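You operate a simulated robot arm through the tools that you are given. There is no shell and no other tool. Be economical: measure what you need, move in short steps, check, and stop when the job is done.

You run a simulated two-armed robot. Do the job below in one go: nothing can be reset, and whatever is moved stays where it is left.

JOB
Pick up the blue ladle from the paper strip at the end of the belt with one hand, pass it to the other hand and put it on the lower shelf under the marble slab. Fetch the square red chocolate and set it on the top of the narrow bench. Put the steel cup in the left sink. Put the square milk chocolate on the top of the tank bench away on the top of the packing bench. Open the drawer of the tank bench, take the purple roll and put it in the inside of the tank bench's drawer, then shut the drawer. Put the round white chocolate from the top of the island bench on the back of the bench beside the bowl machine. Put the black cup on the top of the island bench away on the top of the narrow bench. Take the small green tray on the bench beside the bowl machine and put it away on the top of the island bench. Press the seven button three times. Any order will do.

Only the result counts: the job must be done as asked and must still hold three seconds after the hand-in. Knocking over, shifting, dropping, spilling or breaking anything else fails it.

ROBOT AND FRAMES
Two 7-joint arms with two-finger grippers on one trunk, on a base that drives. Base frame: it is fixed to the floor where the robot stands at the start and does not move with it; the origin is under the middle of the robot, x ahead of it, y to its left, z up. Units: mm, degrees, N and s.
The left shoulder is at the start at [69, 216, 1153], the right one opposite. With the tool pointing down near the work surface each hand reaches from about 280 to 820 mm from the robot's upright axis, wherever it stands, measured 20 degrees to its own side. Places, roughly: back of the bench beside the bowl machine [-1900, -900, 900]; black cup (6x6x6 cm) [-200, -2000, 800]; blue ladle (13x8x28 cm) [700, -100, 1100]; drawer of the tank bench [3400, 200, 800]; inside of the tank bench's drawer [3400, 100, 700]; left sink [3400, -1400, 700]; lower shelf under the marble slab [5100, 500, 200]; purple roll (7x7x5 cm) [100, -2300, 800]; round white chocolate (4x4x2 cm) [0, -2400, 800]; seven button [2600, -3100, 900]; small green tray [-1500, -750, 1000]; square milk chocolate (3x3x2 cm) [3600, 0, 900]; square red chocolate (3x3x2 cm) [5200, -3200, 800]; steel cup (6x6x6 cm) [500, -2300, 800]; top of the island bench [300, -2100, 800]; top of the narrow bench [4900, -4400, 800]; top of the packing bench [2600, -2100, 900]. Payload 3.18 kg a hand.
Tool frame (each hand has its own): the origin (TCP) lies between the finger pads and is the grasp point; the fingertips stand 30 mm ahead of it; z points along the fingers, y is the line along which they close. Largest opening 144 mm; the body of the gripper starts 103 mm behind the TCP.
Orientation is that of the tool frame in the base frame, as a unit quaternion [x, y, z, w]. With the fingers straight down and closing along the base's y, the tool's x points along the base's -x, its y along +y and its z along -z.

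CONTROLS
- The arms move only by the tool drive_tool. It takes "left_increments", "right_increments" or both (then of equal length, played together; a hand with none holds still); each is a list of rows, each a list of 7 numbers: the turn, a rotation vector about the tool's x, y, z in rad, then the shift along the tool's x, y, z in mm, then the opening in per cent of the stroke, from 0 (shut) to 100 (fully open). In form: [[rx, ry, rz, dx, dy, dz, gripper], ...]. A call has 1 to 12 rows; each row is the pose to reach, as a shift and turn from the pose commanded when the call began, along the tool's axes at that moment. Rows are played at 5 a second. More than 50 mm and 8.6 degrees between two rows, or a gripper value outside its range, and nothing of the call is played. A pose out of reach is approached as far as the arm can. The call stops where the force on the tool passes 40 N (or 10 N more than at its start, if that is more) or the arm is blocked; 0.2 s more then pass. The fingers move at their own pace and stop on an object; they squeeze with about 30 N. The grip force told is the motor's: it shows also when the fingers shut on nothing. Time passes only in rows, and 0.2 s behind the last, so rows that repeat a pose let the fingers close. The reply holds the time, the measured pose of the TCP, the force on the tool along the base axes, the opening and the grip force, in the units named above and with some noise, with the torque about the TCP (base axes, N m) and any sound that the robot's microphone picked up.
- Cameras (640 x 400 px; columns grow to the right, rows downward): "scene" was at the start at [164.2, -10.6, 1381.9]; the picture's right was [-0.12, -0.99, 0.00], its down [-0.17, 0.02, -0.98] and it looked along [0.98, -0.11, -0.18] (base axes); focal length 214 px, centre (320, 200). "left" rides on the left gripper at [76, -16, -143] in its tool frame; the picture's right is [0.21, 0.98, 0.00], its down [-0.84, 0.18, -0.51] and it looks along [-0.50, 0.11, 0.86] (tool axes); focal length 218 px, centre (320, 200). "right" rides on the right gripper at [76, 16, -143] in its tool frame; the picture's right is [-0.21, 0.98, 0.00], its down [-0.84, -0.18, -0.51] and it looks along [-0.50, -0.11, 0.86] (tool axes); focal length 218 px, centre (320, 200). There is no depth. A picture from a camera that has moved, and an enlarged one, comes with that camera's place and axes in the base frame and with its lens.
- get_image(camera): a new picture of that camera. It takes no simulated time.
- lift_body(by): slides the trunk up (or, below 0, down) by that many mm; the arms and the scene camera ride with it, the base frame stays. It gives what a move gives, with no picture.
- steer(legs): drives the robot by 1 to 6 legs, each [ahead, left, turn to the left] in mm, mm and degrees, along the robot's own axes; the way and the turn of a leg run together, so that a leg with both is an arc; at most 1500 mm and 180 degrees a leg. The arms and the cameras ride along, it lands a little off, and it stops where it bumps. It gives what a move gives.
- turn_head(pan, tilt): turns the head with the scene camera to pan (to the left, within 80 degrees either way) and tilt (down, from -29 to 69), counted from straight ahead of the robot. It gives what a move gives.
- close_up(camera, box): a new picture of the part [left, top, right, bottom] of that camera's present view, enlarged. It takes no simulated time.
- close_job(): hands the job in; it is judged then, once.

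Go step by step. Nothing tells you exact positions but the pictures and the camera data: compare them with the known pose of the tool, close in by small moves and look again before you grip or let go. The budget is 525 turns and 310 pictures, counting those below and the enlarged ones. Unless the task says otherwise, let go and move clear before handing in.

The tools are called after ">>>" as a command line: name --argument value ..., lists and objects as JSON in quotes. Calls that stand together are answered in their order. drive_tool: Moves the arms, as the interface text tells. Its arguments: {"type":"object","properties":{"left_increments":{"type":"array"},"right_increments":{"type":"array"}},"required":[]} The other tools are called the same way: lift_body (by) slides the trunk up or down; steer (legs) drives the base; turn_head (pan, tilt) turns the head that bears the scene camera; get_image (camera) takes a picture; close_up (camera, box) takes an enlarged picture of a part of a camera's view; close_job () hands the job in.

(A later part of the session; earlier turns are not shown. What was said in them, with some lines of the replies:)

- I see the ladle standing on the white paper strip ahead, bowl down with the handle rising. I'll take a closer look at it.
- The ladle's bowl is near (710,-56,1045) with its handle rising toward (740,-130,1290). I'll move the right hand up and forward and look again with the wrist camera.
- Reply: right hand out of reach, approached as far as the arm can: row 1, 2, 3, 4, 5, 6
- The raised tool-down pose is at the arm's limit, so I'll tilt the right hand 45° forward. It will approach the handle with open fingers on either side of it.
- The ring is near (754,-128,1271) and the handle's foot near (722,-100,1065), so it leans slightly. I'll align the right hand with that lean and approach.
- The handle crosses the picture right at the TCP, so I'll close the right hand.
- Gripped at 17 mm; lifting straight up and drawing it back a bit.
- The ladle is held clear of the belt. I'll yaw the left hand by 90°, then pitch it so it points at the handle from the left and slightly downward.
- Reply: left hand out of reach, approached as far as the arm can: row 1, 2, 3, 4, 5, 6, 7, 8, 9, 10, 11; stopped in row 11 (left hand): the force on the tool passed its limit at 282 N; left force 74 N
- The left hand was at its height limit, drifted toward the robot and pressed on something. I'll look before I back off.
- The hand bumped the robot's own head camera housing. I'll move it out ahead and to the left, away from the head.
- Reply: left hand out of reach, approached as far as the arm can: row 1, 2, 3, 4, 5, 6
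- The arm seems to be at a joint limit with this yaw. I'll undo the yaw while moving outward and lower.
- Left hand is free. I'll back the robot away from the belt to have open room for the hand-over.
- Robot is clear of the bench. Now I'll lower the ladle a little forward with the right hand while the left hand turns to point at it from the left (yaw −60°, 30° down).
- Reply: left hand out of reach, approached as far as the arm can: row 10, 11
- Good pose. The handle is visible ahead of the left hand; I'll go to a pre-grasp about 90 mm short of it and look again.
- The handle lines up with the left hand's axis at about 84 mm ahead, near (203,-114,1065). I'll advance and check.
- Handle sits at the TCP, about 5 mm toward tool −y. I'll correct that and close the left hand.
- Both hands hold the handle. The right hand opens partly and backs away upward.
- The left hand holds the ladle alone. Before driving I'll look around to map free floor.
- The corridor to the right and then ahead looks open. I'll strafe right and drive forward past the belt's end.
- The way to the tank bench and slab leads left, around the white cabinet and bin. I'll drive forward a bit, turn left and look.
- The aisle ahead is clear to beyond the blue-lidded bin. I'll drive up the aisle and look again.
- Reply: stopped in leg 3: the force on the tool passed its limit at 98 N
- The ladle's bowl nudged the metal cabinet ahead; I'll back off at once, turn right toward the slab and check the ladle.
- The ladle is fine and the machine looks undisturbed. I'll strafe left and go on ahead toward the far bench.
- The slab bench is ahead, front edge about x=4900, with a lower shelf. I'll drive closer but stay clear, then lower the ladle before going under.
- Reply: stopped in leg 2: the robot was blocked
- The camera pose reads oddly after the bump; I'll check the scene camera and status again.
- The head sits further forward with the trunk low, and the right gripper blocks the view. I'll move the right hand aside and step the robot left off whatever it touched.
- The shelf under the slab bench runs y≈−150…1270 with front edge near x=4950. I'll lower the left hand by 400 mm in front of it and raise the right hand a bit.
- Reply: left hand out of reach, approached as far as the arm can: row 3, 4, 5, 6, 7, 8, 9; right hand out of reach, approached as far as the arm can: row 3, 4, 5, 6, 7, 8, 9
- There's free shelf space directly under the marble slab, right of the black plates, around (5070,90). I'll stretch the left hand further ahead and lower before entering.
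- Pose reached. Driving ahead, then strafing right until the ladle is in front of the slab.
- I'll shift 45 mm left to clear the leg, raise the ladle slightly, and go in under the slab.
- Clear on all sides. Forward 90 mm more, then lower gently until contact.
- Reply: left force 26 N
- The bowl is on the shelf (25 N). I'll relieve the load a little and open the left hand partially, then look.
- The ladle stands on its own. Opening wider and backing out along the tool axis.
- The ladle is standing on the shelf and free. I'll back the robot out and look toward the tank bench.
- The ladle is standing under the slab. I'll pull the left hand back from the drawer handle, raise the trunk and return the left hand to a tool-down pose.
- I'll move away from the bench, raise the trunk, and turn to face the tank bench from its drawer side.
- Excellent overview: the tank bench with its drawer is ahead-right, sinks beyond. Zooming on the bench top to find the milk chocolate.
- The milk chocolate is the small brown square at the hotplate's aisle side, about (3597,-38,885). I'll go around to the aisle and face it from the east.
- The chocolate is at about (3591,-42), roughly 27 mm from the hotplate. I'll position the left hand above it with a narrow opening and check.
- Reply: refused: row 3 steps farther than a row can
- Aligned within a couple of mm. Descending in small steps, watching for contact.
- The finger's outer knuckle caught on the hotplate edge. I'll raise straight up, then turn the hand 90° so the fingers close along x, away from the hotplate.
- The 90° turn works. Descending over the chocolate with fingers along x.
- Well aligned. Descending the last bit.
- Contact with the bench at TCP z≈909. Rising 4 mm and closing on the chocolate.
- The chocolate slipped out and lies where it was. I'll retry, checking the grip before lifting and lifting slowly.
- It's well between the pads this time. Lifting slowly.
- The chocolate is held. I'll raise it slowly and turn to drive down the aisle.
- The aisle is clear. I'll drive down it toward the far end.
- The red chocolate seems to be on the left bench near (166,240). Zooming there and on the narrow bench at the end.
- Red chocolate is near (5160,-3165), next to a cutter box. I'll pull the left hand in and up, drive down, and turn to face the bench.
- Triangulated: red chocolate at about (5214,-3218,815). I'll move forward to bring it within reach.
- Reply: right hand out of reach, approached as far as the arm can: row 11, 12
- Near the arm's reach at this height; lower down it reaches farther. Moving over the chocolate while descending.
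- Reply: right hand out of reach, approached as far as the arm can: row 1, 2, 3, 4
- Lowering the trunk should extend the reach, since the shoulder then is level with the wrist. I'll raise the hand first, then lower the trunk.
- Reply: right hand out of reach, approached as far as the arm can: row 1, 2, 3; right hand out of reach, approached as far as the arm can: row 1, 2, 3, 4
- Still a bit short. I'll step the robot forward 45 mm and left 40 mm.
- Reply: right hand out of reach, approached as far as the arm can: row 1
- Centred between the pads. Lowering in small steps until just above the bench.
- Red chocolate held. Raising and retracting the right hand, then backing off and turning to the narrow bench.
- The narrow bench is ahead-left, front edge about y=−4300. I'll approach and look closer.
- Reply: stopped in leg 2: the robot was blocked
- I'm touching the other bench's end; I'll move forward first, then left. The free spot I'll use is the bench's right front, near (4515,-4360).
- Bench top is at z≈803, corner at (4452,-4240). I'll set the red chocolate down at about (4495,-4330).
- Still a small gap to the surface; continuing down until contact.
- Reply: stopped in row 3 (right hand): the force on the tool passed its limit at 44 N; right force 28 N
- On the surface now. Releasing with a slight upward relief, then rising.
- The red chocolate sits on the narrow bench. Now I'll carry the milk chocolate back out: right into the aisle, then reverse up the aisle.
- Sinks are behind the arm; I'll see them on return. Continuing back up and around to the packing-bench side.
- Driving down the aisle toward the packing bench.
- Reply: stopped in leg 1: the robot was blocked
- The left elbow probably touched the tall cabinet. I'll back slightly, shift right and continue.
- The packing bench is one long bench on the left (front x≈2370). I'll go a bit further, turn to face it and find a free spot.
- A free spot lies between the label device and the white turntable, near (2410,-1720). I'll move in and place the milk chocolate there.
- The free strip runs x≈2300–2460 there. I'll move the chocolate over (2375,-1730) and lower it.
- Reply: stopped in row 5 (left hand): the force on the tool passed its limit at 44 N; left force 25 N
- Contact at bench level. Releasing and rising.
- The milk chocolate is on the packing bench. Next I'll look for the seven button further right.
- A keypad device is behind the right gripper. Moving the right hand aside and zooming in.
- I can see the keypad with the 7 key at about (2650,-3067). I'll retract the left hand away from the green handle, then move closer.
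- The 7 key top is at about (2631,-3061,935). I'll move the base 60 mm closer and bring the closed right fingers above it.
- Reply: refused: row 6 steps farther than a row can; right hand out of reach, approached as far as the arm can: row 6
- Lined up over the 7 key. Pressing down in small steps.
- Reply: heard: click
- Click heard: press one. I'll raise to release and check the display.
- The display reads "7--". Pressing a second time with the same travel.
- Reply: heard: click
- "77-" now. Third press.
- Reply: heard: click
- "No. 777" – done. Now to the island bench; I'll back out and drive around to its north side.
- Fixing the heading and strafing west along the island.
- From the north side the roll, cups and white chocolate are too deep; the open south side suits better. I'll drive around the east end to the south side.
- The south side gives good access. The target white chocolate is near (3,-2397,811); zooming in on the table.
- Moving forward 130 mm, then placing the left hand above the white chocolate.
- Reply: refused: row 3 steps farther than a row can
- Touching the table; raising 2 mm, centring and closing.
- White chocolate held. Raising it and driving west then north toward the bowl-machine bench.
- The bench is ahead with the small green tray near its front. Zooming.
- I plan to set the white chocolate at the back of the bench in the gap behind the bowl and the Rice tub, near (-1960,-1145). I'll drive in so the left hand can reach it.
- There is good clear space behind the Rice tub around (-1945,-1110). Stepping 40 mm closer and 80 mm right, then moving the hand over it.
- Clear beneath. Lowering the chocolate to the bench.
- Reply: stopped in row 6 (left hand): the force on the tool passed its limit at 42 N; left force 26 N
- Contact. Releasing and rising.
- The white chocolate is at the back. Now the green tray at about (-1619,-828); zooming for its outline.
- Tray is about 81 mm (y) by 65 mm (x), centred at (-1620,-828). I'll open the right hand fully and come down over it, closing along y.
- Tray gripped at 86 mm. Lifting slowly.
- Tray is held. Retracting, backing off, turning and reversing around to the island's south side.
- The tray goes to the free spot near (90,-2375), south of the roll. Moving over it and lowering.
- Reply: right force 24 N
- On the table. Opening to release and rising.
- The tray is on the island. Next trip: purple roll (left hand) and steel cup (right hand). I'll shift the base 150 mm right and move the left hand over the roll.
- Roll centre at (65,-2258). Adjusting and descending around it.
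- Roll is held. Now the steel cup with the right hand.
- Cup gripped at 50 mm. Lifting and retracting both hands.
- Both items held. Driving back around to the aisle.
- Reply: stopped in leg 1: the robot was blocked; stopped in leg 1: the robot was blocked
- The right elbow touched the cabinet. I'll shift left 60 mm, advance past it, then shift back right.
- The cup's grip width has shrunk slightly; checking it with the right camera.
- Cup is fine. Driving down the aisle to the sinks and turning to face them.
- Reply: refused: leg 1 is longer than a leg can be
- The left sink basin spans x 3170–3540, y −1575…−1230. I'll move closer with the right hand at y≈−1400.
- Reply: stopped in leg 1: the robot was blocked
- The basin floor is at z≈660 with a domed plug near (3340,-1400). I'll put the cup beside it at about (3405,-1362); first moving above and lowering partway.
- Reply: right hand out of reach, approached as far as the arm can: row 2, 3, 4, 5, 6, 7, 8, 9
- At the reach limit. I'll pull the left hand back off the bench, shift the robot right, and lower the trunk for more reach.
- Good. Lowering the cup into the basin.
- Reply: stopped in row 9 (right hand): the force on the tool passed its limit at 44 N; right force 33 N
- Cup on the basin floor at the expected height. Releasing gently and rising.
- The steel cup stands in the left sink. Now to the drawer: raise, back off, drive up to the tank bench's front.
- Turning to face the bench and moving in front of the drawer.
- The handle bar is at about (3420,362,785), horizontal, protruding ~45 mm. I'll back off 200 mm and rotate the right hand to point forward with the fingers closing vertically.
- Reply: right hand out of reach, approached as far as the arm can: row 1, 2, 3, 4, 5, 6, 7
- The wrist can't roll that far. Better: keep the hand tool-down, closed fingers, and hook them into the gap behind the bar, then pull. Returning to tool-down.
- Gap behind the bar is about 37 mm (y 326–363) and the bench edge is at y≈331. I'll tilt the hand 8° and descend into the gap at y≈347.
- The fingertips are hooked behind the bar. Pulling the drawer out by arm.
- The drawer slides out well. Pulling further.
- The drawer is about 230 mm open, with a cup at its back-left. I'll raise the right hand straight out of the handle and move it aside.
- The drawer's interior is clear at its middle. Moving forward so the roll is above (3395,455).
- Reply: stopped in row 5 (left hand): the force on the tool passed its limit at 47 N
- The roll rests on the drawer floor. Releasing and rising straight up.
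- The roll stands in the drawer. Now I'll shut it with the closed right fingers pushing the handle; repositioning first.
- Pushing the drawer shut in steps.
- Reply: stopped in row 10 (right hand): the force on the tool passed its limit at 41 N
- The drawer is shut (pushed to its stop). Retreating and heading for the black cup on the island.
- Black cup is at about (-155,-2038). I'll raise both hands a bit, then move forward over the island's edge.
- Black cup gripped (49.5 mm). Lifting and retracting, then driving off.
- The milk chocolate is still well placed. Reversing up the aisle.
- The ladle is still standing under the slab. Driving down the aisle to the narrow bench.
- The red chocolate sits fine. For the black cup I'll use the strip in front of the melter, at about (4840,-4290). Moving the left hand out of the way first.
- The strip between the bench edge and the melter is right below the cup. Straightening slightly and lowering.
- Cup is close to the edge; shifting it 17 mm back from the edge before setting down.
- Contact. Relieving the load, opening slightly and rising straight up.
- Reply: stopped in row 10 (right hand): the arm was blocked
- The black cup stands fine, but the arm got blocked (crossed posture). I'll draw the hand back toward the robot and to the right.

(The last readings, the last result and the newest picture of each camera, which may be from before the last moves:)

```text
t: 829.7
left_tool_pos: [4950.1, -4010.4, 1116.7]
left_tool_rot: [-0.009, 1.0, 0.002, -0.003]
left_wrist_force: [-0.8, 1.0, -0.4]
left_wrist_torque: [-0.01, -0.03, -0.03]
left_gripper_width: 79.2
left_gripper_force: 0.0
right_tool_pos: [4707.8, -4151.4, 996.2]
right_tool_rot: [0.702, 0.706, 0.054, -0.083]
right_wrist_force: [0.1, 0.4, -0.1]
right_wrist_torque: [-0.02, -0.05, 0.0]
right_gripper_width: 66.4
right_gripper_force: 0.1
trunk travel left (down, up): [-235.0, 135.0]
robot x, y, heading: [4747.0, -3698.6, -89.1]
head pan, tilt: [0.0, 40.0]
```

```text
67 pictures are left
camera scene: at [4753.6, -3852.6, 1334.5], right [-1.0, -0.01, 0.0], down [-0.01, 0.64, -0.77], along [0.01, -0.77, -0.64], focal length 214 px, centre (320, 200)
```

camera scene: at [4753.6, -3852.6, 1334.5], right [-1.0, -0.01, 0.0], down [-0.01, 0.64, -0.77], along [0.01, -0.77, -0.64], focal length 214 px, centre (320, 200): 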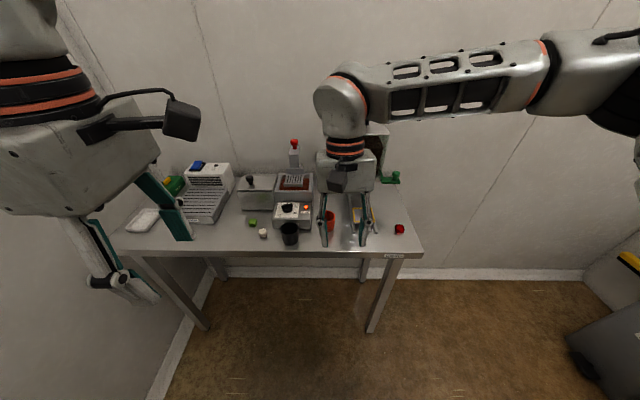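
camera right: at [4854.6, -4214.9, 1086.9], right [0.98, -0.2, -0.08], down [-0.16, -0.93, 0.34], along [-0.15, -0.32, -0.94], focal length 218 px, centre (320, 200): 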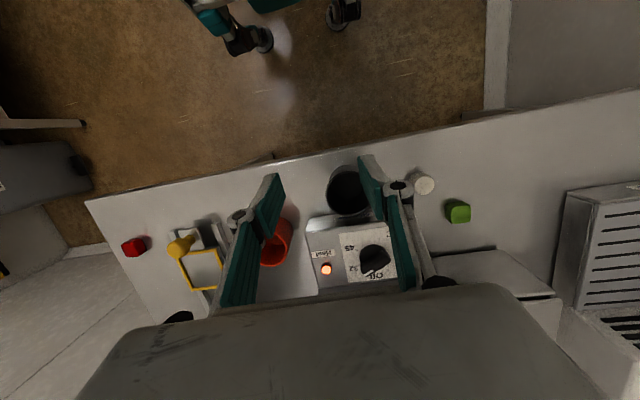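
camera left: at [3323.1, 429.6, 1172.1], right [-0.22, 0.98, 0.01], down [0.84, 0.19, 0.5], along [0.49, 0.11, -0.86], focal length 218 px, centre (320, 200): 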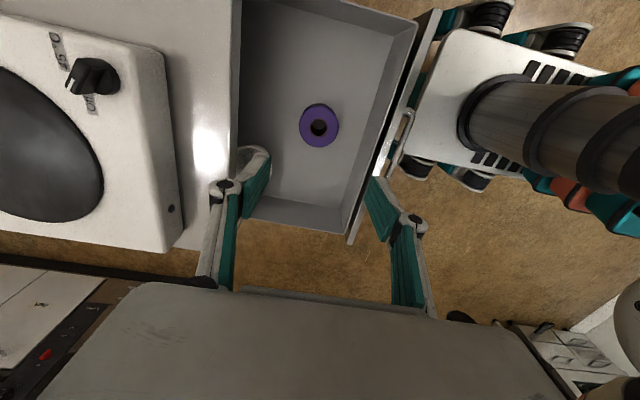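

Everything is in place. I'll back the robot clear of the bench and hand in.

>>> steer --legs '[[0, -250, 0]]'

>>> close_up --camera "scene" --box '[100, 150, 400, 290]'

```text
t: 832.5
left_tool_pos: [4698.6, -4012.9, 1116.6]
left_tool_rot: [-0.009, 1.0, 0.002, -0.004]
left_wrist_force: [-0.7, -0.6, 1.2]
left_wrist_torque: [-0.01, -0.04, 0.0]
left_gripper_width: 79.1
left_gripper_force: 0.0
right_tool_pos: [4455.1, -4154.4, 996.1]
right_tool_rot: [0.703, 0.704, 0.055, -0.084]
right_wrist_force: [0.4, 0.5, 0.1]
right_wrist_torque: [0.02, -0.02, 0.02]
right_gripper_width: 66.4
right_gripper_force: 0.1
trunk travel left (down, up): [-235.0, 135.0]
robot x, y, heading: [4502.2, -3703.4, -89.6]
head pan, tilt: [0.0, 40.0]
```

```text
2.13 times, centred on (250, 220) of scene
camera zoom: at [4502.2, -3856.0, 1334.4], right [-1.0, -0.01, 0.0], down [-0.01, 0.64, -0.77], along [0.01, -0.77, -0.64], focal length 458 px, centre (469, 157)
```

zoom: 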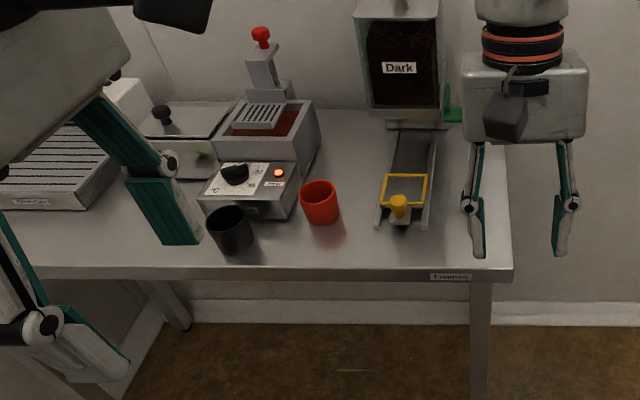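

>>> close_job

```text
The job is handed in.
```

I finished all nine parts of the job and handed it in. I watched each item settle as I placed it, but the check before hand-in covered only the narrow bench.

- **Ladle:** passed from the right hand to the left; it stands on the lower shelf under the marble slab.
- **Red chocolate and black cup:** both on the top of the narrow bench.
- **Steel cup:** upright in the left sink, beside the plug.
- **Milk chocolate:** on the packing bench, between the label device and the turntable.
- **Purple roll:** standing in the tank bench's drawer when I closed it. I pushed the drawer to its stop and did not see the roll after that.
- **White chocolate:** at the back of the bench beside the bowl machine. A second round white one on the island stayed where it was; I took the one nearest your coordinates.
- **Green tray:** on the top of the island bench.
- **Seven button:** pressed three times; the display read "777".

There were a few bumps on the way. The ladle's bowl nudged the large metal machine, a finger knuckle caught on the hotplate's edge, the left hand knocked the robot's head, and the base or an arm was blocked against furniture several times. I saw nothing shifted or damaged.
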